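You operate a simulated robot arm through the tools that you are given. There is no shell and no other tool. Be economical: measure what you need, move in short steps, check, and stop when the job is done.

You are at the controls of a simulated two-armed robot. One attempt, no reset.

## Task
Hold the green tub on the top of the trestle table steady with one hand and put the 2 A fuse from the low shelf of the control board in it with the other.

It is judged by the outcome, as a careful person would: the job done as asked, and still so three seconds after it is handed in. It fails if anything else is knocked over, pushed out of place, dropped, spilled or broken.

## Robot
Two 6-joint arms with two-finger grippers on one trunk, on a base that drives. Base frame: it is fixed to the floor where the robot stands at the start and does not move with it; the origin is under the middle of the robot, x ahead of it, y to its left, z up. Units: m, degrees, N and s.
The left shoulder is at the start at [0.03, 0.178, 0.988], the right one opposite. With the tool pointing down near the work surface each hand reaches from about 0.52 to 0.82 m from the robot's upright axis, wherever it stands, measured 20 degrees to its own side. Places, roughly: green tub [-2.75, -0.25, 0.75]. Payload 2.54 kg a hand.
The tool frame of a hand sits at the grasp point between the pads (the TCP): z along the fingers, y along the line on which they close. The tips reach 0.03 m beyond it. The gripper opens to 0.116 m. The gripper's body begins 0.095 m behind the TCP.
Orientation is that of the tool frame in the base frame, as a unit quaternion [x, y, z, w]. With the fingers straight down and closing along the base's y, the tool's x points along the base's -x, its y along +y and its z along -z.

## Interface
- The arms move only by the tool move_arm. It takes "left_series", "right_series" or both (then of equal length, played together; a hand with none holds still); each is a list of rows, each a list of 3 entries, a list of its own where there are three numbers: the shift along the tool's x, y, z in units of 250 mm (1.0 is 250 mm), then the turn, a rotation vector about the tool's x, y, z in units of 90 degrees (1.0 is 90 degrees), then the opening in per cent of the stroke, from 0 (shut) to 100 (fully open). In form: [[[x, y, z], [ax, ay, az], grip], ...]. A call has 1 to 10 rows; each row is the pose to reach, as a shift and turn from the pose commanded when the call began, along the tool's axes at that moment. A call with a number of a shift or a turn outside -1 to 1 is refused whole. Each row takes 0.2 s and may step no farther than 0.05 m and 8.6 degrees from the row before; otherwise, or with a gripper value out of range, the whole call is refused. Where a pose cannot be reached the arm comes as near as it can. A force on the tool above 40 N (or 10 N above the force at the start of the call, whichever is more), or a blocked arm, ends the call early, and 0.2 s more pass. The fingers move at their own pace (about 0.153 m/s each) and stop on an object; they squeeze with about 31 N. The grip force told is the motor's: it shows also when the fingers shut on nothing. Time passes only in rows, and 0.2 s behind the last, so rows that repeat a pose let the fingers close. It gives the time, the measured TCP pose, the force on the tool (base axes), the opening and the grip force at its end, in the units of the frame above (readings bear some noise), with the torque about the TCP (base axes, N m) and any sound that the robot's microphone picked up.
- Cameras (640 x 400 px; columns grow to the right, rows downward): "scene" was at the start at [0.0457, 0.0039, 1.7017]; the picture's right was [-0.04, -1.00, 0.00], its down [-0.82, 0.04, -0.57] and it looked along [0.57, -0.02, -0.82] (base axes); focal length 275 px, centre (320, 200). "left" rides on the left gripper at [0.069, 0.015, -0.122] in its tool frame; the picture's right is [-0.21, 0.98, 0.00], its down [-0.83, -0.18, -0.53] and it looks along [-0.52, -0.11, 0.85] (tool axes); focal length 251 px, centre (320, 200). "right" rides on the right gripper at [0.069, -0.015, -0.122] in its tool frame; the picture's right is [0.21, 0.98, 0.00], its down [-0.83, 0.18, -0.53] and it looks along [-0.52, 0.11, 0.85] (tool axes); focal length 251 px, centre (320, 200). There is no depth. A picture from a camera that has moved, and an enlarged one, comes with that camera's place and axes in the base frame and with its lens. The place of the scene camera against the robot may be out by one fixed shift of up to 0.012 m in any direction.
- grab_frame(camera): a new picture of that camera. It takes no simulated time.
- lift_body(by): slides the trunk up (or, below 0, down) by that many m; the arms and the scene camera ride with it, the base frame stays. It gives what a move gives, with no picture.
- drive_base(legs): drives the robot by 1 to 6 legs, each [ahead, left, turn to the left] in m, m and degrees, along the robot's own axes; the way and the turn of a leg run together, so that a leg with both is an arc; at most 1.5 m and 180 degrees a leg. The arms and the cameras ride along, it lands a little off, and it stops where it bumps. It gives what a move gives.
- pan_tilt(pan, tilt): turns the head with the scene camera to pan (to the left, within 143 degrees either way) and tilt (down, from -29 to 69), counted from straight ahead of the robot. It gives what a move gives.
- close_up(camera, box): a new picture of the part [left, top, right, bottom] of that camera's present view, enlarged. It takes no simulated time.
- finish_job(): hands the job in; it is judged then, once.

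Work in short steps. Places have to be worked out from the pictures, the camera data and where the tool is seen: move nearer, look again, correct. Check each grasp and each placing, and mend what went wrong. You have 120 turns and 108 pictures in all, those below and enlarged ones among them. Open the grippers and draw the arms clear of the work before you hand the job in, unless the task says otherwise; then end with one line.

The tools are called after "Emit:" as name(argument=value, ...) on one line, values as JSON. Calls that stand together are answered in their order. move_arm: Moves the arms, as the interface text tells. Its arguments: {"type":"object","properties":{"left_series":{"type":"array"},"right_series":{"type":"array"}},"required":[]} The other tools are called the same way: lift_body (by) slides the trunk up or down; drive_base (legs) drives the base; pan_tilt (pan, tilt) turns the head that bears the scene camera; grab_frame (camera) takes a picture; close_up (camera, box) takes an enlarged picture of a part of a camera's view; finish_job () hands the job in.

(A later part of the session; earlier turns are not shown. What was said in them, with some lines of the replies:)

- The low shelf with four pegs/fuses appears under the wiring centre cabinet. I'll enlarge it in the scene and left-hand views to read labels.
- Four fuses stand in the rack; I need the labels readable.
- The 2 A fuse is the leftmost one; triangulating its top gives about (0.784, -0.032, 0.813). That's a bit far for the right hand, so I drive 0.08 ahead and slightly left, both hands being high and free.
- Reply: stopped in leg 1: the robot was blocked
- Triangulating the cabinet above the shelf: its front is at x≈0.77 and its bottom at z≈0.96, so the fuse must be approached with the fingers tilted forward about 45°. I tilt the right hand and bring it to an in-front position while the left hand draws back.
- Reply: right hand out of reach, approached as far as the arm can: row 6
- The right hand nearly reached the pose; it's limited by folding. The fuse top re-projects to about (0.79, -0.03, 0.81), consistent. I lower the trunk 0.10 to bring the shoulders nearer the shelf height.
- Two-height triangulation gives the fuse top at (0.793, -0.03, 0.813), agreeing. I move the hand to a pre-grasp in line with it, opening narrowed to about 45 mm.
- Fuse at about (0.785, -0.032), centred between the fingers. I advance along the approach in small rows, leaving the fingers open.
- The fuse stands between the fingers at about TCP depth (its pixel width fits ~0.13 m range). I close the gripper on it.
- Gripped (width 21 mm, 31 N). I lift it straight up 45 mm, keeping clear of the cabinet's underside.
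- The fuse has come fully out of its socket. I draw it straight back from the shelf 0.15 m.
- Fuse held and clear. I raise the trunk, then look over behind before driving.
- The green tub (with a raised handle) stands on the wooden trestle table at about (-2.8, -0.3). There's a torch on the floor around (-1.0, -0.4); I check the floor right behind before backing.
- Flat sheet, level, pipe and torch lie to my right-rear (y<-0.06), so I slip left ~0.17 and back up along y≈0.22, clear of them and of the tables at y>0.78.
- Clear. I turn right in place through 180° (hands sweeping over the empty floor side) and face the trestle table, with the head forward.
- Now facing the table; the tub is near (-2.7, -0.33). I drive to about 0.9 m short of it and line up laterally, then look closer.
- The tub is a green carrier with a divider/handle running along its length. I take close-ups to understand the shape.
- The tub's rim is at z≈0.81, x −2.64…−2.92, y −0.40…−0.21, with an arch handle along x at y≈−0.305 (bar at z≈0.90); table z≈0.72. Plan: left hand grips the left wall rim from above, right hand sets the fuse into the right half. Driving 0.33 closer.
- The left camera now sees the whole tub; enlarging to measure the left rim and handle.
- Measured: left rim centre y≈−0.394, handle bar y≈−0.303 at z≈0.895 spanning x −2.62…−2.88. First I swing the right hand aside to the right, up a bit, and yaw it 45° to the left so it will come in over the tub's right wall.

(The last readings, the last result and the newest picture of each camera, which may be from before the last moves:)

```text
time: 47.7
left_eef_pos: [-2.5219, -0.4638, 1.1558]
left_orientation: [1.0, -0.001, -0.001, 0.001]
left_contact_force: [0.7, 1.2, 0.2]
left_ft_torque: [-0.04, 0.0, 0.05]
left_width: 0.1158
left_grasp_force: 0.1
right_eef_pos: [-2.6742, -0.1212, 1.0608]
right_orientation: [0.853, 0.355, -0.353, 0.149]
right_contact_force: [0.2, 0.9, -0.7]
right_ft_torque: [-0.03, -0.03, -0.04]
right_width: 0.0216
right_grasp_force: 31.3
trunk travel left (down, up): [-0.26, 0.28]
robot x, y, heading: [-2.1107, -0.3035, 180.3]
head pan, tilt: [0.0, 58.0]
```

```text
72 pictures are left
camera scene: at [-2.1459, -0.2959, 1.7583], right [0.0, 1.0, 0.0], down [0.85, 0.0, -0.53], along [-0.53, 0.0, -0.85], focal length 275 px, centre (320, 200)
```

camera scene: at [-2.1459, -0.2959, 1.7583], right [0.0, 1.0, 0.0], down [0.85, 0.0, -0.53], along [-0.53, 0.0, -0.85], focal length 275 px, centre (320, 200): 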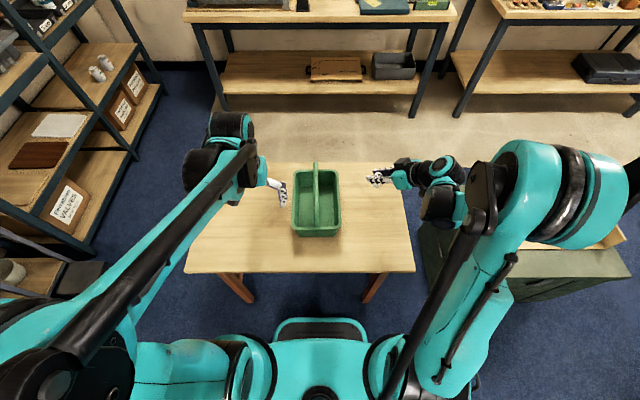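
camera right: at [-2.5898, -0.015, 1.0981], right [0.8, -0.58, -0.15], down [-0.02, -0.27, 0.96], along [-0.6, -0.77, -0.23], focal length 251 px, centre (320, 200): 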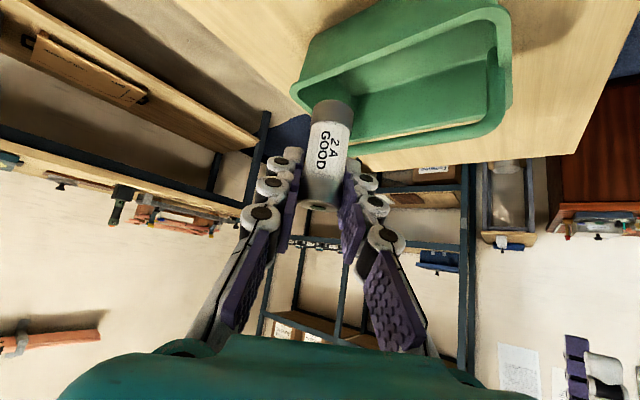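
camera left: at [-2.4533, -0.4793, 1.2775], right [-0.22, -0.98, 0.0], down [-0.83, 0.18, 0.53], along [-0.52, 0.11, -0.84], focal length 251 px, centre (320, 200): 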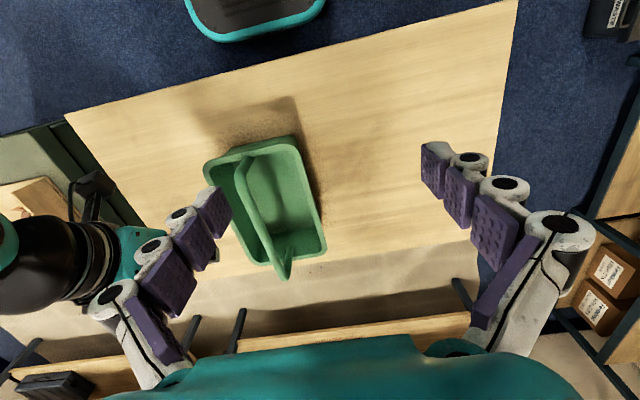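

Right hand is well clear. Now the left hand goes to a hover above the left rim at (−2.74, −0.394, 0.92), 60 % open.

Emit:
move_arm(left_series=[[[-0.12, -0.035, 0.1], [0, 0, 0], 60], [[-0.24, -0.07, 0.2], [0, 0, 0], 60], [[-0.36, -0.105, 0.3], [0, 0, 0], 60], [[-0.48, -0.14, 0.42], [0, 0, 0], 60], [[-0.6, -0.175, 0.55], [0, 0, 0], 60], [[-0.7, -0.21, 0.68], [0, 0, 0], 60], [[-0.79, -0.25, 0.81], [0, 0, 0], 60], [[-0.876, -0.28, 0.94], [0, 0, 0], 60]])

Emit:
grab_frame(camera="left")

Emit:
grab_frame(camera="right")

```text
time: 49.5
left_eef_pos: [-2.7411, -0.3935, 0.9188]
left_orientation: [1.0, -0.001, 0.0, -0.001]
left_contact_force: [-0.5, 0.5, -0.3]
left_ft_torque: [0.0, -0.03, -0.02]
left_width: 0.0695
left_grasp_force: 0.2
right_eef_pos: [-2.6763, -0.1215, 1.0597]
right_orientation: [0.854, 0.353, -0.353, 0.147]
right_contact_force: [0.1, 0.2, -0.2]
right_ft_torque: [-0.03, 0.0, 0.04]
right_width: 0.0217
right_grasp_force: 30.9
trunk travel left (down, up): [-0.26, 0.28]
robot x, y, heading: [-2.1091, -0.3029, 179.9]
head pan, tilt: [0.0, 58.0]
```

```text
71 pictures are left
camera left: at [-2.6738, -0.4087, 1.0404], right [-0.22, -0.98, 0.0], down [-0.83, 0.18, 0.53], along [-0.52, 0.11, -0.85], focal length 251 px, centre (320, 200)
```

left: 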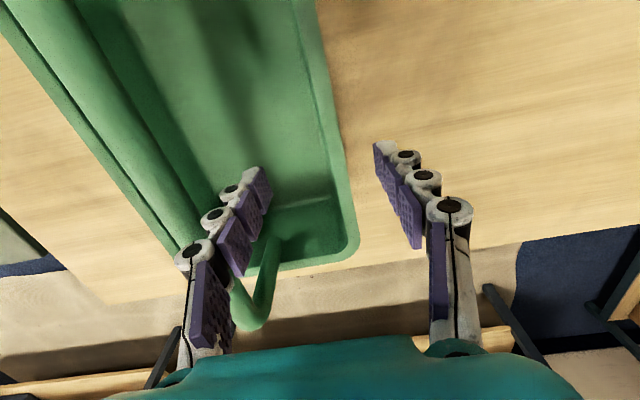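

```text
70 pictures are left
camera right: at [-2.591, -0.016, 1.0976], right [0.8, -0.58, -0.15], down [-0.02, -0.27, 0.96], along [-0.6, -0.76, -0.23], focal length 251 px, centre (320, 200)
```

right: 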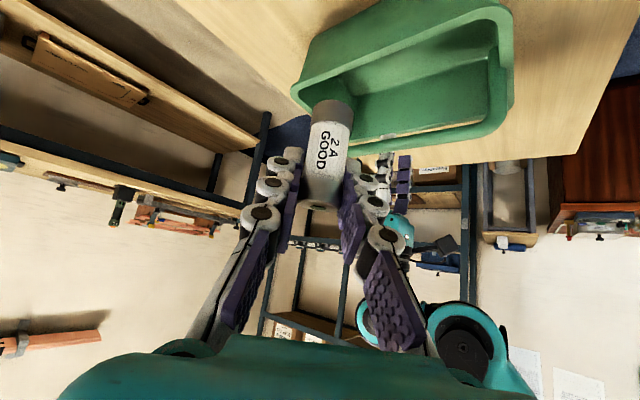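

The rim now measures at y≈−0.400, between the fingers. I descend 0.12 with a 6 mm outward correction, fingers open.

Emit:
move_arm(left_series=[[[0, 0.022, 0.12], [0, 0, 0], 60], [[0, 0.024, 0.24], [0, 0, 0], 60], [[0, 0.024, 0.36], [0, 0, 0], 60], [[0, 0.024, 0.48], [0, 0, 0], 60]])

Emit:
grab_frame(camera="left")

Emit:
grab_frame(camera="right")

```text
time: 50.5
left_eef_pos: [-2.7412, -0.3982, 0.8003]
left_orientation: [1.0, 0.0, 0.0, 0.0]
left_contact_force: [0.9, 0.3, 0.4]
left_ft_torque: [-0.02, -0.02, 0.01]
left_width: 0.0694
left_grasp_force: 0.1
right_eef_pos: [-2.6759, -0.1208, 1.0612]
right_orientation: [0.854, 0.353, -0.353, 0.146]
right_contact_force: [-0.4, -0.4, -0.9]
right_ft_torque: [0.02, -0.04, 0.0]
right_width: 0.0219
right_grasp_force: 31.4
trunk travel left (down, up): [-0.26, 0.28]
robot x, y, heading: [-2.108, -0.3056, 180.1]
head pan, tilt: [0.0, 58.0]
```

```text
69 pictures are left
camera left: at [-2.673, -0.4129, 0.922], right [-0.22, -0.98, 0.0], down [-0.83, 0.18, 0.53], along [-0.52, 0.11, -0.85], focal length 251 px, centre (320, 200)
```

left: 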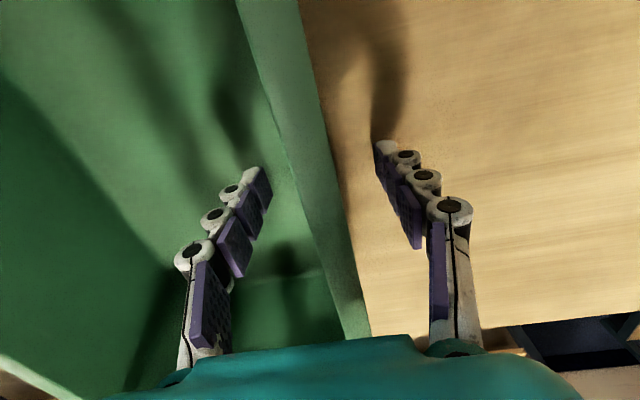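

```text
68 pictures are left
camera right: at [-2.59, -0.0161, 1.0981], right [0.8, -0.58, -0.15], down [-0.02, -0.27, 0.96], along [-0.6, -0.76, -0.23], focal length 251 px, centre (320, 200)
```

right: 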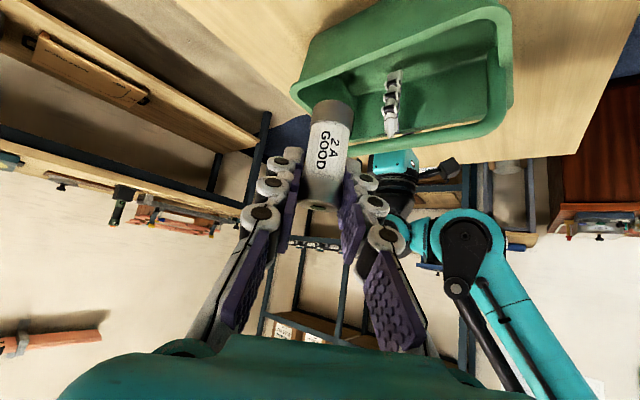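

The rim lies between the fingers, about 4 mm toward the tub's inside. I shift that much and close on the wall.

Emit:
move_arm(left_series=[[[0, -0.016, 0], [0, 0, 0], 45], [[0, -0.016, 0], [0, 0, 0], 30], [[0, -0.016, 0], [0, 0, 0], 18], [[0, -0.016, 0], [0, 0, 0], 5], [[0, -0.016, 0], [0, 0, 0], 0], [[0, -0.016, 0], [0, 0, 0], 0]])

Emit:
grab_frame(camera="left")

Emit:
grab_frame(camera="scene")

```text
time: 51.9
left_eef_pos: [-2.7421, -0.394, 0.8014]
left_orientation: [1.0, -0.001, -0.001, 0.0]
left_contact_force: [-3.7, 3.0, 14.5]
left_ft_torque: [2.65, 0.02, 0.5]
left_width: 0.0065
left_grasp_force: 30.5
right_eef_pos: [-2.6743, -0.121, 1.0619]
right_orientation: [0.854, 0.353, -0.353, 0.146]
right_contact_force: [0.4, -0.3, -0.4]
right_ft_torque: [-0.02, -0.01, 0.01]
right_width: 0.0216
right_grasp_force: 30.7
trunk travel left (down, up): [-0.26, 0.28]
robot x, y, heading: [-2.1139, -0.3051, 179.9]
head pan, tilt: [0.0, 58.0]
```

```text
67 pictures are left
camera left: at [-2.6727, -0.4089, 0.9229], right [-0.22, -0.98, 0.0], down [-0.82, 0.18, 0.54], along [-0.52, 0.12, -0.84], focal length 251 px, centre (320, 200)
```

left: 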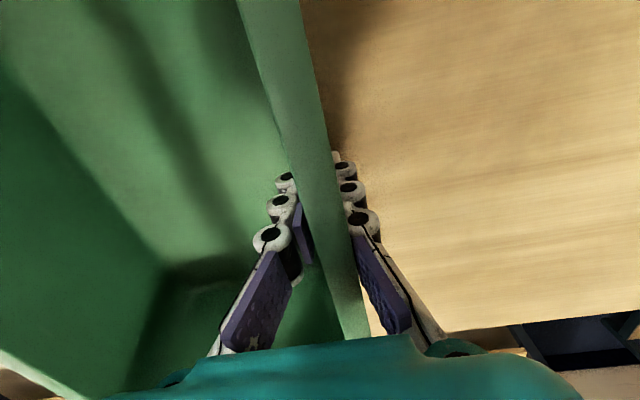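

```text
66 pictures are left
camera scene: at [-2.1443, -0.297, 1.7585], right [0.0, 1.0, 0.0], down [0.85, 0.0, -0.53], along [-0.53, 0.0, -0.85], focal length 275 px, centre (320, 200)
```

scene: 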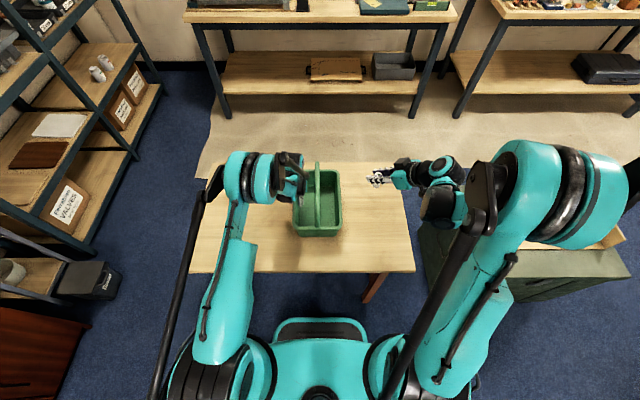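

The left hand holds the wall (6.5 mm, 30 N), tub unmoved. Now the right hand brings the fuse over the right half, to (−2.78, −0.248, 0.93).

Emit:
move_arm(right_series=[[[-0.019, 0.012, 0.167], [0, 0, 0], 5], [[-0.038, 0.025, 0.334], [0, 0, 0], 5], [[-0.056, 0.037, 0.5], [0, 0, 0], 5], [[-0.075, 0.05, 0.667], [0, 0, 0], 5], [[-0.094, 0.062, 0.834], [0, 0, 0], 5]])

Emit:
grab_frame(camera="right")

Emit:
close_up(camera="scene", box=[240, 130, 400, 250])

```text
time: 53.1
left_eef_pos: [-2.7403, -0.3947, 0.8003]
left_orientation: [1.0, 0.0, -0.001, 0.0]
left_contact_force: [-4.8, -0.6, 15.6]
left_ft_torque: [2.63, -1.07, 0.3]
left_width: 0.0063
left_grasp_force: 31.0
right_eef_pos: [-2.7777, -0.2497, 0.9296]
right_orientation: [0.854, 0.353, -0.353, 0.146]
right_contact_force: [-0.5, -0.3, -1.0]
right_ft_torque: [-0.03, 0.02, 0.01]
right_width: 0.0217
right_grasp_force: 30.9
trunk travel left (down, up): [-0.26, 0.28]
robot x, y, heading: [-2.1104, -0.307, 180.0]
head pan, tilt: [0.0, 58.0]
```

```text
65 pictures are left
camera right: at [-2.6913, -0.1431, 0.9668], right [0.8, -0.58, -0.15], down [-0.02, -0.27, 0.96], along [-0.6, -0.76, -0.23], focal length 251 px, centre (320, 200)
```

right: 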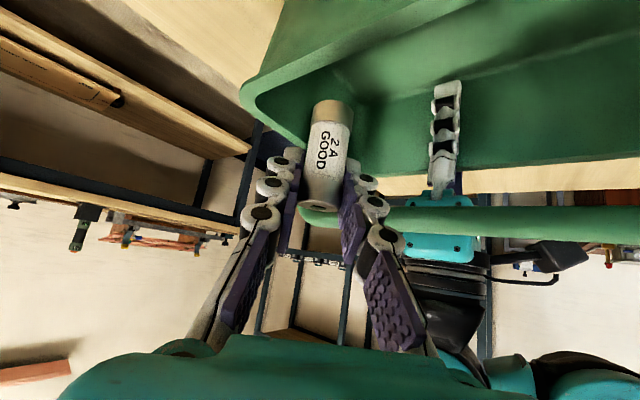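

```text
3.33 times, centred on (320, 190) of scene
camera zoom: at [-2.1449, -0.2983, 1.7584], right [0.0, 1.0, 0.0], down [0.85, 0.0, -0.53], along [-0.53, 0.0, -0.85], focal length 915 px, centre (320, 233)
```

zoom: 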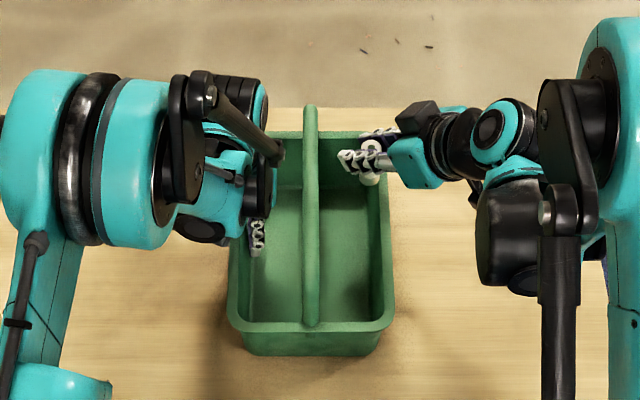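

The fuse hangs in the right half, between handle and right wall with room all round. I lower it straight down 0.117.

Emit:
move_arm(right_series=[[[0.08, -0.004, 0.08], [0, 0, 0], 5], [[0.16, -0.006, 0.16], [0, 0, 0], 5], [[0.25, -0.006, 0.25], [0, 0, 0], 5], [[0.331, -0.006, 0.331], [0, 0, 0], 5]])

Emit:
grab_frame(camera="right")

Emit:
close_up(camera="scene", box=[240, 130, 400, 250])

```text
time: 53.8
left_eef_pos: [-2.7405, -0.3929, 0.8022]
left_orientation: [1.0, 0.0, -0.002, -0.002]
left_contact_force: [1.3, 0.9, 17.1]
left_ft_torque: [2.58, -0.05, 0.51]
left_width: 0.006
left_grasp_force: 31.0
right_eef_pos: [-2.7774, -0.2511, 0.8728]
right_orientation: [0.852, 0.353, -0.358, 0.15]
right_contact_force: [-0.4, -2.5, 11.3]
right_ft_torque: [0.16, -0.02, 0.01]
right_width: 0.0215
right_grasp_force: 31.7
trunk travel left (down, up): [-0.26, 0.28]
robot x, y, heading: [-2.1071, -0.3034, 179.9]
head pan, tilt: [0.0, 58.0]
stopped in row 3 (right hand): the force on the tool passed its limit at 51 N (the readings are from after the stop); the commanded pose is now the measured one
```

```text
63 pictures are left
camera right: at [-2.6916, -0.1446, 0.9086], right [0.8, -0.58, -0.15], down [-0.01, -0.27, 0.96], along [-0.6, -0.77, -0.22], focal length 251 px, centre (320, 200)
```

right: 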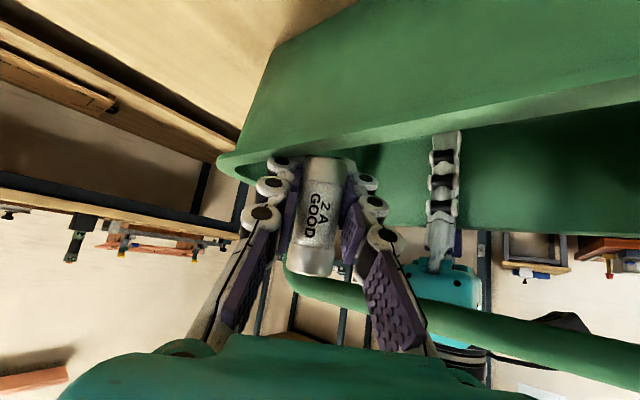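

```text
3.33 times, centred on (320, 190) of scene
camera zoom: at [-2.142, -0.2984, 1.7585], right [0.0, 1.0, 0.0], down [0.85, 0.0, -0.53], along [-0.53, 0.0, -0.85], focal length 915 px, centre (320, 233)
```

zoom: 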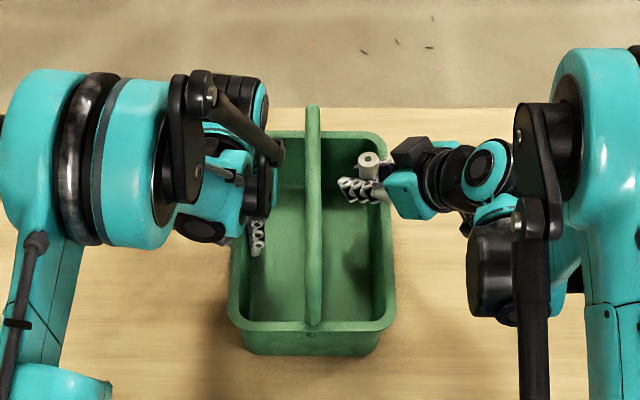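

The fuse's bottom caught the right rim's inner lip and slid ~35 mm up in the grip (still firmly held); re-triangulating, the rim is at z≈0.865 (table ≈0.775), lip inner edge y≈−0.237, bar z≈0.94. I raise the hand 0.10 and re-plan with a steeper approach.

Emit:
move_arm(right_series=[[[-0.1, 0, -0.1], [0, 0, 0], 5], [[-0.2, 0, -0.2], [0, 0, 0], 5], [[-0.28, 0, -0.28], [0, 0, 0], 5]])

Emit:
grab_frame(camera="right")

Emit:
close_up(camera="scene", box=[240, 130, 400, 250])

```text
time: 54.5
left_eef_pos: [-2.7413, -0.3934, 0.8008]
left_orientation: [1.0, -0.001, -0.002, -0.001]
left_contact_force: [-0.8, -2.1, 15.7]
left_ft_torque: [2.71, 0.45, 0.43]
left_width: 0.006
left_grasp_force: 31.1
right_eef_pos: [-2.7787, -0.2515, 0.9724]
right_orientation: [0.853, 0.352, -0.357, 0.148]
right_contact_force: [0.1, 0.5, -0.1]
right_ft_torque: [-0.01, -0.01, -0.01]
right_width: 0.0215
right_grasp_force: 31.0
trunk travel left (down, up): [-0.26, 0.28]
robot x, y, heading: [-2.1115, -0.3008, 180.0]
head pan, tilt: [0.0, 58.0]
```

```text
61 pictures are left
camera right: at [-2.6929, -0.1448, 1.0082], right [0.8, -0.58, -0.15], down [-0.01, -0.27, 0.96], along [-0.6, -0.77, -0.22], focal length 251 px, centre (320, 200)
```

right: 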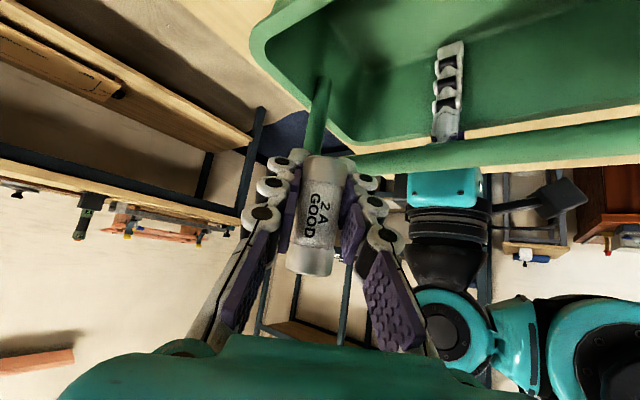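

```text
3.33 times, centred on (320, 190) of scene
camera zoom: at [-2.1439, -0.2977, 1.7584], right [0.0, 1.0, 0.0], down [0.85, 0.0, -0.53], along [-0.53, 0.0, -0.85], focal length 915 px, centre (320, 233)
```

zoom: 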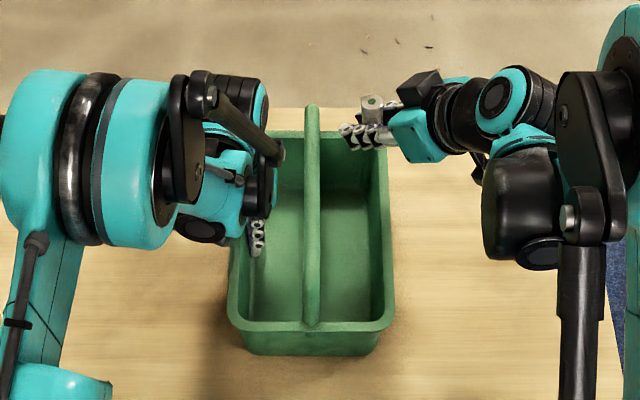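

Two-height triangulation now gives the bar at y≈−0.301, z≈0.936, and the tub spanning x≈−2.59…−2.845. I yaw the right hand another 45° (pointing left), moving slightly up, right and to the tub's mid-length.

Emit:
move_arm(right_series=[[[0.021, 0.002, -0.049], [-0.059, 0, -0.059], 5], [[0.042, 0.005, -0.098], [-0.118, 0, -0.118], 5], [[0.063, 0.007, -0.147], [-0.177, 0, -0.177], 5], [[0.083, 0.009, -0.197], [-0.236, 0, -0.236], 5], [[0.104, 0.012, -0.246], [-0.295, 0, -0.295], 5], [[0.125, 0.014, -0.295], [-0.3535, 0, -0.3535], 5]])

Emit:
grab_frame(camera="scene")

```text
time: 56.0
left_eef_pos: [-2.7409, -0.3937, 0.8021]
left_orientation: [1.0, -0.001, -0.001, 0.0]
left_contact_force: [-2.2, -0.7, 14.7]
left_ft_torque: [2.55, 0.22, 0.44]
left_width: 0.006
left_grasp_force: 30.8
right_eef_pos: [-2.7224, -0.1968, 1.0001]
right_orientation: [0.652, 0.654, -0.273, 0.272]
right_contact_force: [0.1, 0.0, 0.1]
right_ft_torque: [0.03, -0.01, 0.0]
right_width: 0.0214
right_grasp_force: 31.2
trunk travel left (down, up): [-0.26, 0.28]
robot x, y, heading: [-2.1079, -0.301, 180.0]
head pan, tilt: [0.0, 58.0]
```

```text
59 pictures are left
camera scene: at [-2.1442, -0.2975, 1.7584], right [0.0, 1.0, 0.0], down [0.85, 0.0, -0.53], along [-0.53, 0.0, -0.85], focal length 275 px, centre (320, 200)
```

scene: 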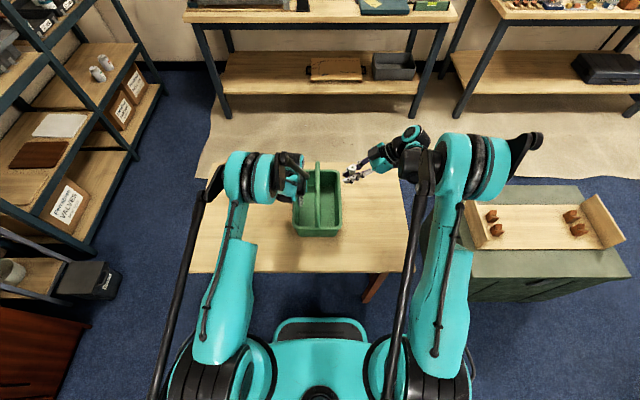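

Yaw reached. Now I steepen the hand to ~70° below horizontal (turn +25° about tool y) in place.

Emit:
move_arm(right_series=[[[0, 0, 0], [0, 0.07, 0], 5], [[0, 0, 0], [0, 0.14, 0], 5], [[0, 0, 0], [0, 0.21, 0], 5], [[0, 0, 0], [0, 0.278, 0], 5]])

Emit:
grab_frame(camera="right")

Emit:
close_up(camera="scene", box=[240, 130, 440, 250])

```text
time: 57.0
left_eef_pos: [-2.7402, -0.3942, 0.8015]
left_orientation: [1.0, 0.0, -0.001, -0.001]
left_contact_force: [-1.0, -2.1, 16.0]
left_ft_torque: [2.66, -0.14, 0.3]
left_width: 0.0057
left_grasp_force: 31.4
right_eef_pos: [-2.7208, -0.1983, 1.0019]
right_orientation: [0.696, 0.696, -0.126, 0.123]
right_contact_force: [0.6, -0.4, -1.6]
right_ft_torque: [-0.02, -0.05, 0.01]
right_width: 0.0214
right_grasp_force: 30.9
trunk travel left (down, up): [-0.26, 0.28]
robot x, y, heading: [-2.1108, -0.306, 179.8]
head pan, tilt: [0.0, 58.0]
```

```text
58 pictures are left
camera right: at [-2.7366, -0.0917, 1.0912], right [0.98, 0.2, -0.08], down [0.18, -0.59, 0.79], along [0.11, -0.78, -0.61], focal length 251 px, centre (320, 200)
```

right: 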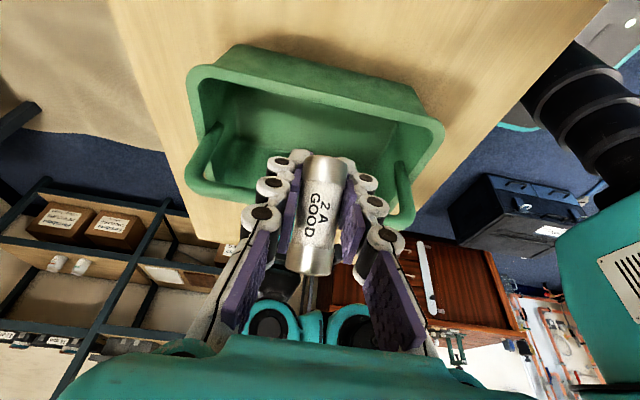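

```text
3.20 times, centred on (340, 190) of scene
camera zoom: at [-2.1441, -0.298, 1.7584], right [0.0, 1.0, 0.0], down [0.85, 0.0, -0.53], along [-0.53, 0.0, -0.85], focal length 879 px, centre (256, 232)
```

zoom: 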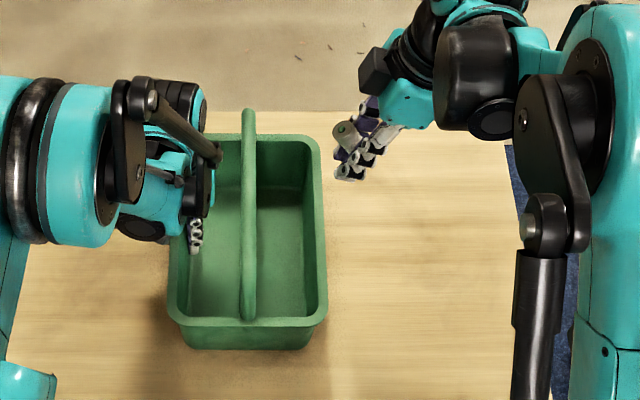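

Excellent view: right rim inner edge y≈−0.230, fuse leaning slightly. I bring it to (−2.72, −0.255, 0.95), midway between bar edge and rim, then check before descending.

Emit:
move_arm(right_series=[[[-0.07, 0, 0.09], [0, 0, 0], 5], [[-0.11, 0, 0.18], [0, 0, 0], 5], [[-0.143, 0, 0.274], [0, 0, 0], 5]])

Emit:
grab_frame(camera="right")

Emit:
close_up(camera="scene", box=[240, 130, 440, 250])

Emit:
grab_frame(camera="left")

```text
time: 57.8
left_eef_pos: [-2.7404, -0.3937, 0.8001]
left_orientation: [1.0, -0.001, -0.002, 0.0]
left_contact_force: [-2.9, -0.1, 14.6]
left_ft_torque: [2.56, -0.23, 0.3]
left_width: 0.0062
left_grasp_force: 31.1
right_eef_pos: [-2.725, -0.2542, 0.9484]
right_orientation: [0.696, 0.696, -0.126, 0.124]
right_contact_force: [0.8, 0.0, -0.5]
right_ft_torque: [-0.01, 0.01, 0.0]
right_width: 0.0213
right_grasp_force: 31.0
trunk travel left (down, up): [-0.26, 0.28]
robot x, y, heading: [-2.1146, -0.3044, 180.2]
head pan, tilt: [0.0, 58.0]
```

```text
56 pictures are left
camera right: at [-2.7386, -0.1477, 1.0389], right [0.98, 0.2, -0.08], down [0.18, -0.59, 0.79], along [0.11, -0.78, -0.61], focal length 251 px, centre (320, 200)
```

right: 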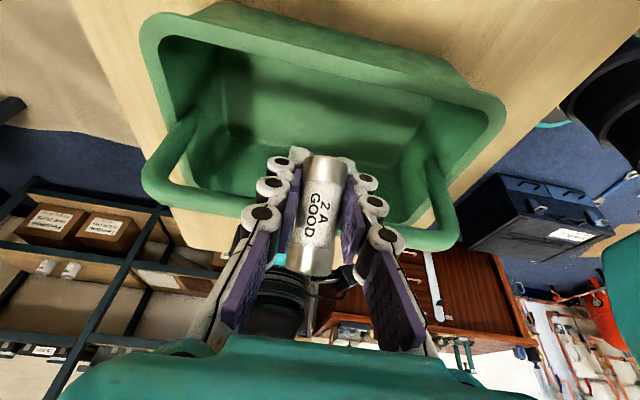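

```text
3.20 times, centred on (340, 190) of scene
camera zoom: at [-2.1443, -0.2979, 1.7584], right [0.0, 1.0, 0.0], down [0.85, 0.0, -0.53], along [-0.53, 0.0, -0.85], focal length 879 px, centre (256, 232)
```

zoom: 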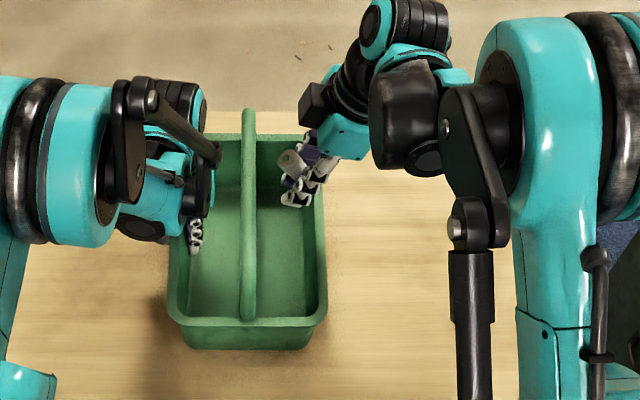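

```text
54 pictures are left
camera left: at [-2.6728, -0.4091, 0.9229], right [-0.22, -0.98, 0.0], down [-0.82, 0.18, 0.54], along [-0.52, 0.12, -0.84], focal length 251 px, centre (320, 200)
```

left: 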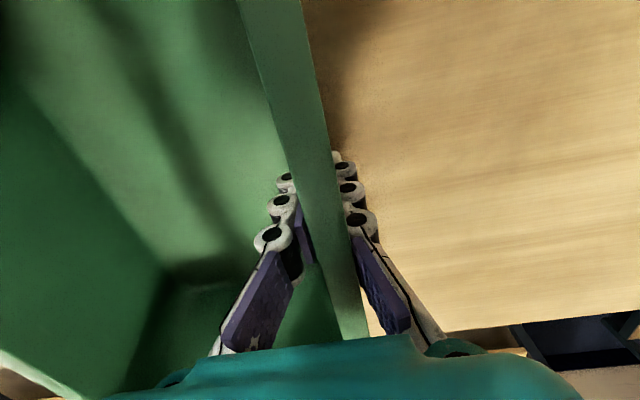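

Fuse sits between bar and right rim with margin. I descend 0.07 straight down.

Emit:
move_arm(right_series=[[[0.032, 0, 0.088], [0, 0, 0], 5], [[0.064, 0, 0.176], [0, 0, 0], 5], [[0.096, 0, 0.263], [0, 0, 0], 5]])

Emit:
grab_frame(camera="right")

Emit:
close_up(camera="scene", box=[240, 130, 440, 250])

```text
time: 58.5
left_eef_pos: [-2.7421, -0.394, 0.8002]
left_orientation: [1.0, -0.001, -0.001, 0.0]
left_contact_force: [-1.9, 0.9, 13.2]
left_ft_torque: [2.42, -0.21, 0.27]
left_width: 0.0057
left_grasp_force: 31.3
right_eef_pos: [-2.7251, -0.2569, 0.8782]
right_orientation: [0.695, 0.696, -0.127, 0.124]
right_contact_force: [0.4, 0.2, -0.3]
right_ft_torque: [-0.02, -0.04, -0.01]
right_width: 0.0215
right_grasp_force: 31.1
trunk travel left (down, up): [-0.26, 0.28]
robot x, y, heading: [-2.112, -0.3035, 179.5]
head pan, tilt: [0.0, 58.0]
```

```text
53 pictures are left
camera right: at [-2.7387, -0.1486, 0.9672], right [0.98, 0.2, -0.08], down [0.18, -0.59, 0.79], along [0.11, -0.78, -0.61], focal length 251 px, centre (320, 200)
```

right: 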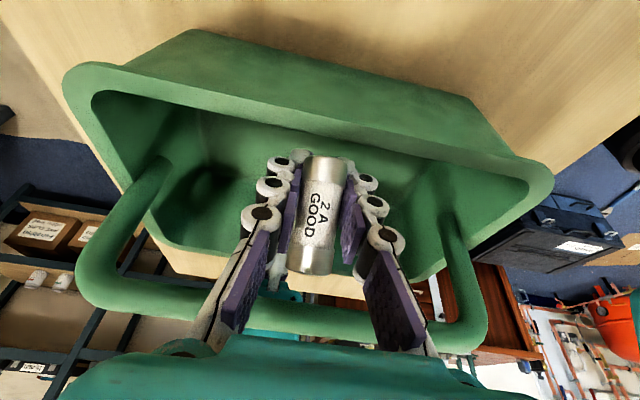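

```text
3.20 times, centred on (340, 190) of scene
camera zoom: at [-2.1443, -0.2974, 1.7584], right [0.0, 1.0, 0.0], down [0.85, 0.0, -0.53], along [-0.53, 0.0, -0.85], focal length 879 px, centre (256, 232)
```

zoom: 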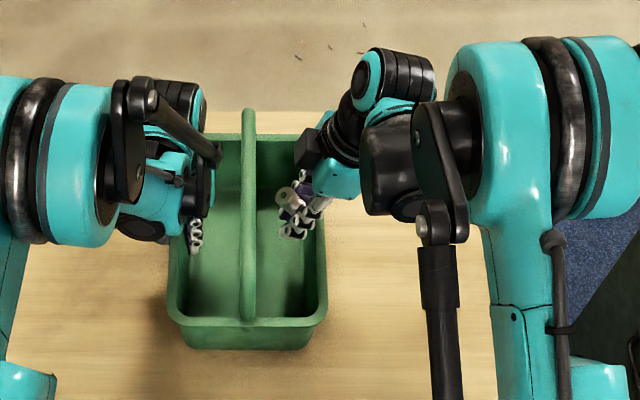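

Fuse is inside below the bar level with no contact. I go down another 40 mm while easing 11 mm left to keep off the rim.

Emit:
move_arm(right_series=[[[0.003, 0, 0.055], [0, 0, 0], 5], [[0.008, 0, 0.11], [0, 0, 0], 5], [[0.013, 0, 0.165], [0, 0, 0], 5]])

Emit:
grab_frame(camera="right")

Emit:
close_up(camera="scene", box=[240, 130, 440, 250])

```text
time: 59.4
left_eef_pos: [-2.7408, -0.3947, 0.8015]
left_orientation: [1.0, 0.0, -0.002, 0.0]
left_contact_force: [-1.2, -0.9, 14.4]
left_ft_torque: [2.48, -0.17, 0.27]
left_width: 0.0059
left_grasp_force: 30.9
right_eef_pos: [-2.7239, -0.2673, 0.8379]
right_orientation: [0.696, 0.696, -0.127, 0.124]
right_contact_force: [0.3, 0.1, -1.0]
right_ft_torque: [0.01, -0.01, 0.01]
right_width: 0.0212
right_grasp_force: 30.9
trunk travel left (down, up): [-0.26, 0.28]
robot x, y, heading: [-2.1105, -0.3036, 179.6]
head pan, tilt: [0.0, 58.0]
```

```text
51 pictures are left
camera right: at [-2.738, -0.1598, 0.9275], right [0.98, 0.2, -0.08], down [0.18, -0.59, 0.79], along [0.11, -0.78, -0.61], focal length 251 px, centre (320, 200)
```

right: 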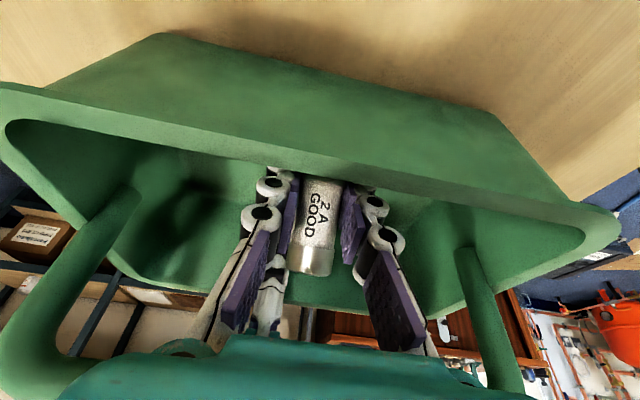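

```text
3.20 times, centred on (340, 190) of scene
camera zoom: at [-2.1443, -0.2975, 1.7584], right [0.0, 1.0, 0.0], down [0.85, 0.0, -0.53], along [-0.53, 0.0, -0.85], focal length 879 px, centre (256, 232)
```

zoom: 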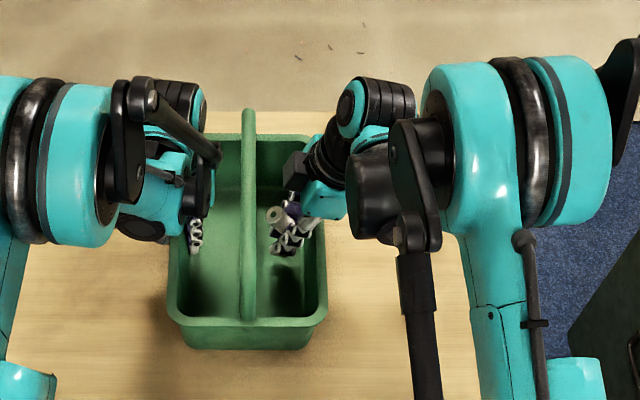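

No contact, fuse well inside. Another 18 mm down, then I'll release.

Emit:
move_arm(right_series=[[[0.007, 0, 0.036], [0, 0, 0], 5], [[0.013, 0, 0.072], [0, 0, 0], 5]])

```text
time: 60.0
left_eef_pos: [-2.7411, -0.3933, 0.8018]
left_orientation: [1.0, 0.0, -0.002, 0.0]
left_contact_force: [-1.1, 0.0, 13.0]
left_ft_torque: [2.47, -0.05, 0.23]
left_width: 0.0059
left_grasp_force: 31.5
right_eef_pos: [-2.7236, -0.2712, 0.8205]
right_orientation: [0.695, 0.697, -0.126, 0.124]
right_contact_force: [-0.8, 0.3, -0.5]
right_ft_torque: [-0.01, 0.01, 0.04]
right_width: 0.0218
right_grasp_force: 30.8
trunk travel left (down, up): [-0.26, 0.28]
robot x, y, heading: [-2.1098, -0.3024, 180.1]
head pan, tilt: [0.0, 58.0]
```

Fuse bottom is at about z 0.80, ~2 cm above the tub's floor, and nothing touches. I open the right gripper while the left keeps holding.

Emit:
move_arm(right_series=[[[0, 0, 0], [0, 0, 0], 25], [[0, 0, 0], [0, 0, 0], 40], [[0, 0, 0], [0, 0, 0], 45], [[0, 0, 0], [0, 0, 0], 45]])

Emit:
grab_frame(camera="right")

Emit:
close_up(camera="scene", box=[240, 130, 440, 250])

```text
time: 61.0
left_eef_pos: [-2.7407, -0.3939, 0.801]
left_orientation: [1.0, -0.001, -0.002, 0.0]
left_contact_force: [-1.6, 1.3, 13.7]
left_ft_torque: [2.44, 0.02, 0.26]
left_width: 0.0062
left_grasp_force: 31.2
right_eef_pos: [-2.7235, -0.2711, 0.8187]
right_orientation: [0.696, 0.696, -0.126, 0.124]
right_contact_force: [0.2, 0.2, 0.0]
right_ft_torque: [0.0, 0.06, 0.0]
right_width: 0.0522
right_grasp_force: 0.0
trunk travel left (down, up): [-0.26, 0.28]
robot x, y, heading: [-2.1133, -0.3008, 179.8]
head pan, tilt: [0.0, 58.0]
```

```text
49 pictures are left
camera right: at [-2.738, -0.1641, 0.9099], right [0.98, 0.2, -0.08], down [0.18, -0.59, 0.79], along [0.11, -0.78, -0.61], focal length 251 px, centre (320, 200)
```

right: 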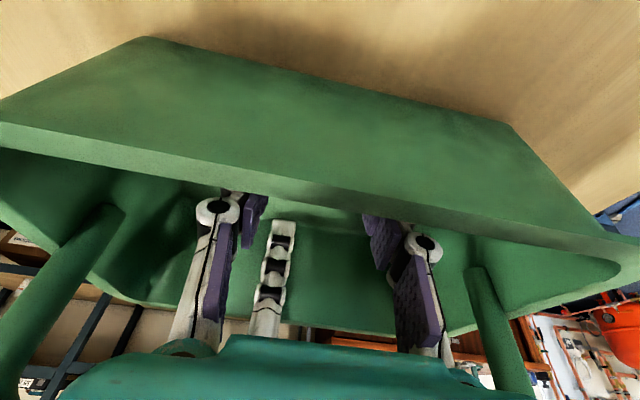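

```text
3.20 times, centred on (340, 190) of scene
camera zoom: at [-2.1442, -0.2974, 1.7584], right [0.0, 1.0, 0.0], down [0.85, 0.0, -0.53], along [-0.53, 0.0, -0.85], focal length 879 px, centre (256, 232)
```

zoom: 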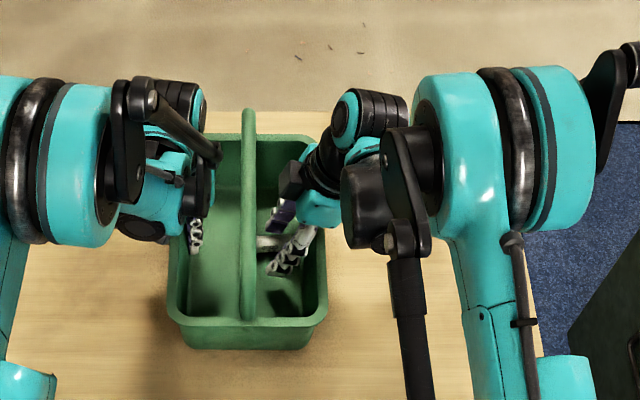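

The fuse lies on the tub floor. I withdraw the right hand up the way it came, then off to the right.

Emit:
move_arm(right_series=[[[-0.012, 0, -0.081], [0, 0, 0], 45], [[-0.017, 0, -0.164], [0, 0, 0], 45], [[-0.019, 0, -0.24], [0, 0, 0], 45], [[-0.077, 0, -0.398], [0, 0, 0], 45], [[-0.131, 0, -0.548], [0, 0, 0], 45], [[-0.134, 0, -0.718], [0, 0, 0], 45], [[-0.01, 0, -0.848], [0, 0, 0], 45], [[0.159, 0, -0.909], [0, 0, 0], 45]])

Emit:
grab_frame(camera="right")

Emit:
close_up(camera="scene", box=[240, 130, 440, 250])

```text
time: 62.8
left_eef_pos: [-2.7402, -0.3938, 0.8012]
left_orientation: [1.0, 0.0, -0.002, -0.001]
left_contact_force: [-0.4, 0.1, 14.1]
left_ft_torque: [2.34, 0.24, 0.29]
left_width: 0.0059
left_grasp_force: 31.2
right_eef_pos: [-2.7212, -0.1584, 1.0221]
right_orientation: [0.696, 0.696, -0.127, 0.124]
right_contact_force: [-0.8, 0.2, -0.2]
right_ft_torque: [-0.02, 0.0, -0.02]
right_width: 0.0521
right_grasp_force: 0.0
trunk travel left (down, up): [-0.26, 0.28]
robot x, y, heading: [-2.1109, -0.3042, 179.9]
head pan, tilt: [0.0, 58.0]
```

```text
47 pictures are left
camera right: at [-2.7354, -0.0512, 1.1117], right [0.98, 0.2, -0.08], down [0.18, -0.59, 0.79], along [0.11, -0.78, -0.61], focal length 251 px, centre (320, 200)
```

right: 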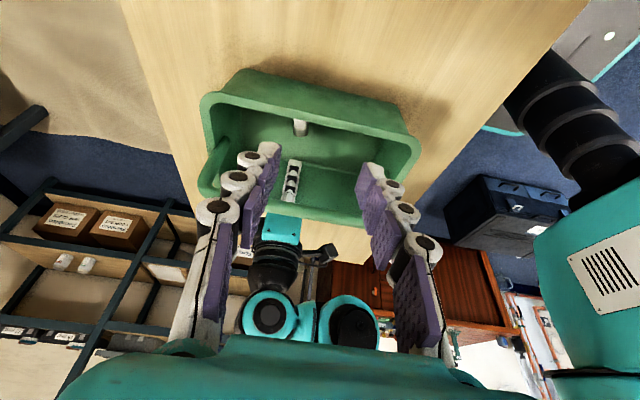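

```text
3.20 times, centred on (340, 190) of scene
camera zoom: at [-2.1441, -0.2963, 1.7584], right [0.0, 1.0, 0.0], down [0.85, 0.0, -0.53], along [-0.53, 0.0, -0.85], focal length 879 px, centre (256, 232)
```

zoom: 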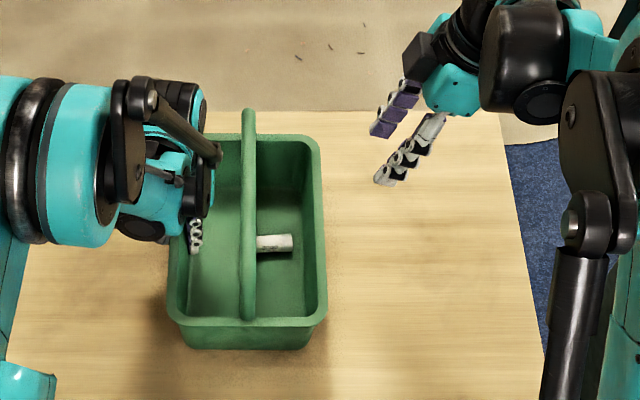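

The fuse lies on the floor of the tub and the right hand is clear. Now I open the left gripper and lift it straight up.

Emit:
move_arm(left_series=[[[0, 0, 0], [0, 0, 0], 15], [[0, 0, 0], [0, 0, 0], 35], [[0, 0, 0], [0, 0, 0], 55], [[0, 0, 0], [0, 0, 0], 60], [[0, 0, -0.12], [0, 0, 0], 60], [[0, 0, -0.28], [0, 0, 0], 60], [[0, 0, -0.45], [0, 0, 0], 60], [[0, 0, -0.62], [0, 0, 0], 60], [[0, 0, -0.8], [0, 0, 0], 60]])

Emit:
grab_frame(camera="left")

Emit:
grab_frame(camera="scene")

```text
time: 64.8
left_eef_pos: [-2.7419, -0.3913, 1.0034]
left_orientation: [1.0, 0.0, -0.001, 0.0]
left_contact_force: [0.4, 0.2, 0.0]
left_ft_torque: [0.02, 0.01, 0.02]
left_width: 0.0694
left_grasp_force: 0.0
right_eef_pos: [-2.7201, -0.1594, 1.0216]
right_orientation: [0.696, 0.696, -0.128, 0.125]
right_contact_force: [0.3, 0.2, -0.5]
right_ft_torque: [-0.02, 0.02, -0.02]
right_width: 0.052
right_grasp_force: 0.2
trunk travel left (down, up): [-0.26, 0.28]
robot x, y, heading: [-2.1107, -0.3021, 180.0]
head pan, tilt: [0.0, 58.0]
```

```text
45 pictures are left
camera left: at [-2.6747, -0.4071, 1.1237], right [-0.22, -0.98, 0.0], down [-0.82, 0.18, 0.54], along [-0.52, 0.12, -0.84], focal length 251 px, centre (320, 200)
```

left: 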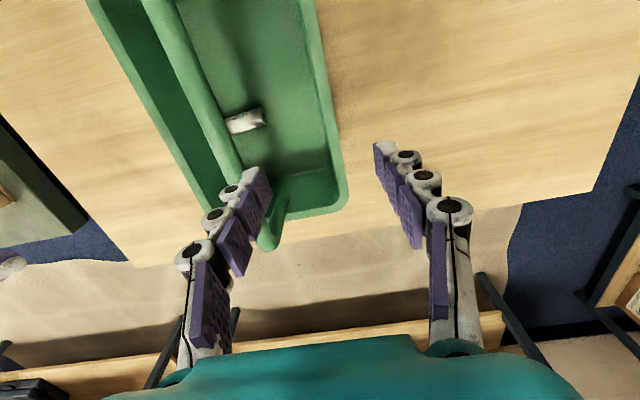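

```text
44 pictures are left
camera scene: at [-2.1443, -0.297, 1.7584], right [0.0, 1.0, 0.0], down [0.85, 0.0, -0.53], along [-0.53, 0.0, -0.85], focal length 275 px, centre (320, 200)
```

scene: 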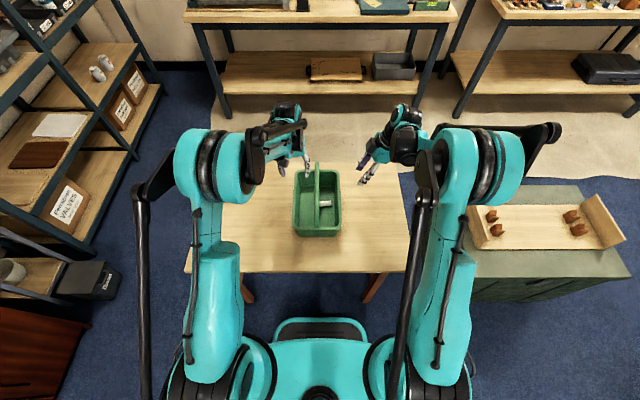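

The tub stands where it was, with the fuse in it. I raise the trunk and back off a little to draw both arms clear.

Emit:
lift_body(by=0.12)

Emit:
drive_base(legs=[[-0.3, 0, 0]])

Emit:
grab_frame(camera="scene")

```text
time: 66.2
left_eef_pos: [-2.7437, -0.3912, 1.1195]
left_orientation: [1.0, -0.001, -0.001, 0.0]
left_contact_force: [-0.6, 1.0, -0.1]
left_ft_torque: [0.01, 0.01, 0.0]
left_width: 0.0696
left_grasp_force: 0.0
right_eef_pos: [-2.7219, -0.1594, 1.1409]
right_orientation: [0.696, 0.696, -0.126, 0.124]
right_contact_force: [0.0, 0.2, 0.0]
right_ft_torque: [-0.02, 0.0, -0.04]
right_width: 0.0524
right_grasp_force: 0.0
trunk travel left (down, up): [-0.38, 0.16]
robot x, y, heading: [-2.1098, -0.3007, 180.0]
head pan, tilt: [0.0, 58.0]
```

```text
time: 68.3
left_eef_pos: [-2.4396, -0.3877, 1.1217]
left_orientation: [1.0, -0.004, -0.001, 0.001]
left_contact_force: [0.7, 0.6, 0.4]
left_ft_torque: [0.04, 0.01, -0.03]
left_width: 0.0697
left_grasp_force: 0.0
right_eef_pos: [-2.4163, -0.1556, 1.1403]
right_orientation: [0.698, 0.694, -0.127, 0.123]
right_contact_force: [-0.3, -0.3, 0.8]
right_ft_torque: [0.0, -0.03, 0.0]
right_width: 0.0521
right_grasp_force: 0.0
trunk travel left (down, up): [-0.38, 0.16]
robot x, y, heading: [-1.8025, -0.3084, 179.7]
head pan, tilt: [0.0, 58.0]
```

```text
43 pictures are left
camera scene: at [-1.8412, -0.2986, 1.8784], right [0.01, 1.0, 0.0], down [0.85, -0.01, -0.53], along [-0.53, 0.01, -0.85], focal length 275 px, centre (320, 200)
```

scene: 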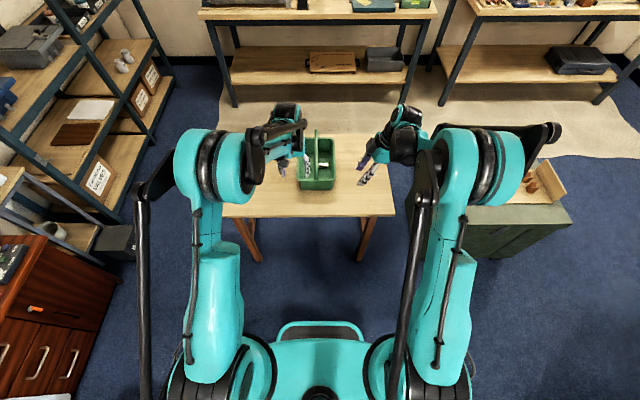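

The tub stands undisturbed with the fuse inside, grippers are open and both arms are clear. Handing in.

Emit:
finish_job()

```text
The job is handed in.
```

The 2 A fuse is lying in the green tub. The left hand held the tub steady while the right hand put the fuse in, after a first try caught on the rim and pushed the fuse up in the grip. I then opened both grippers and drew the arms clear.
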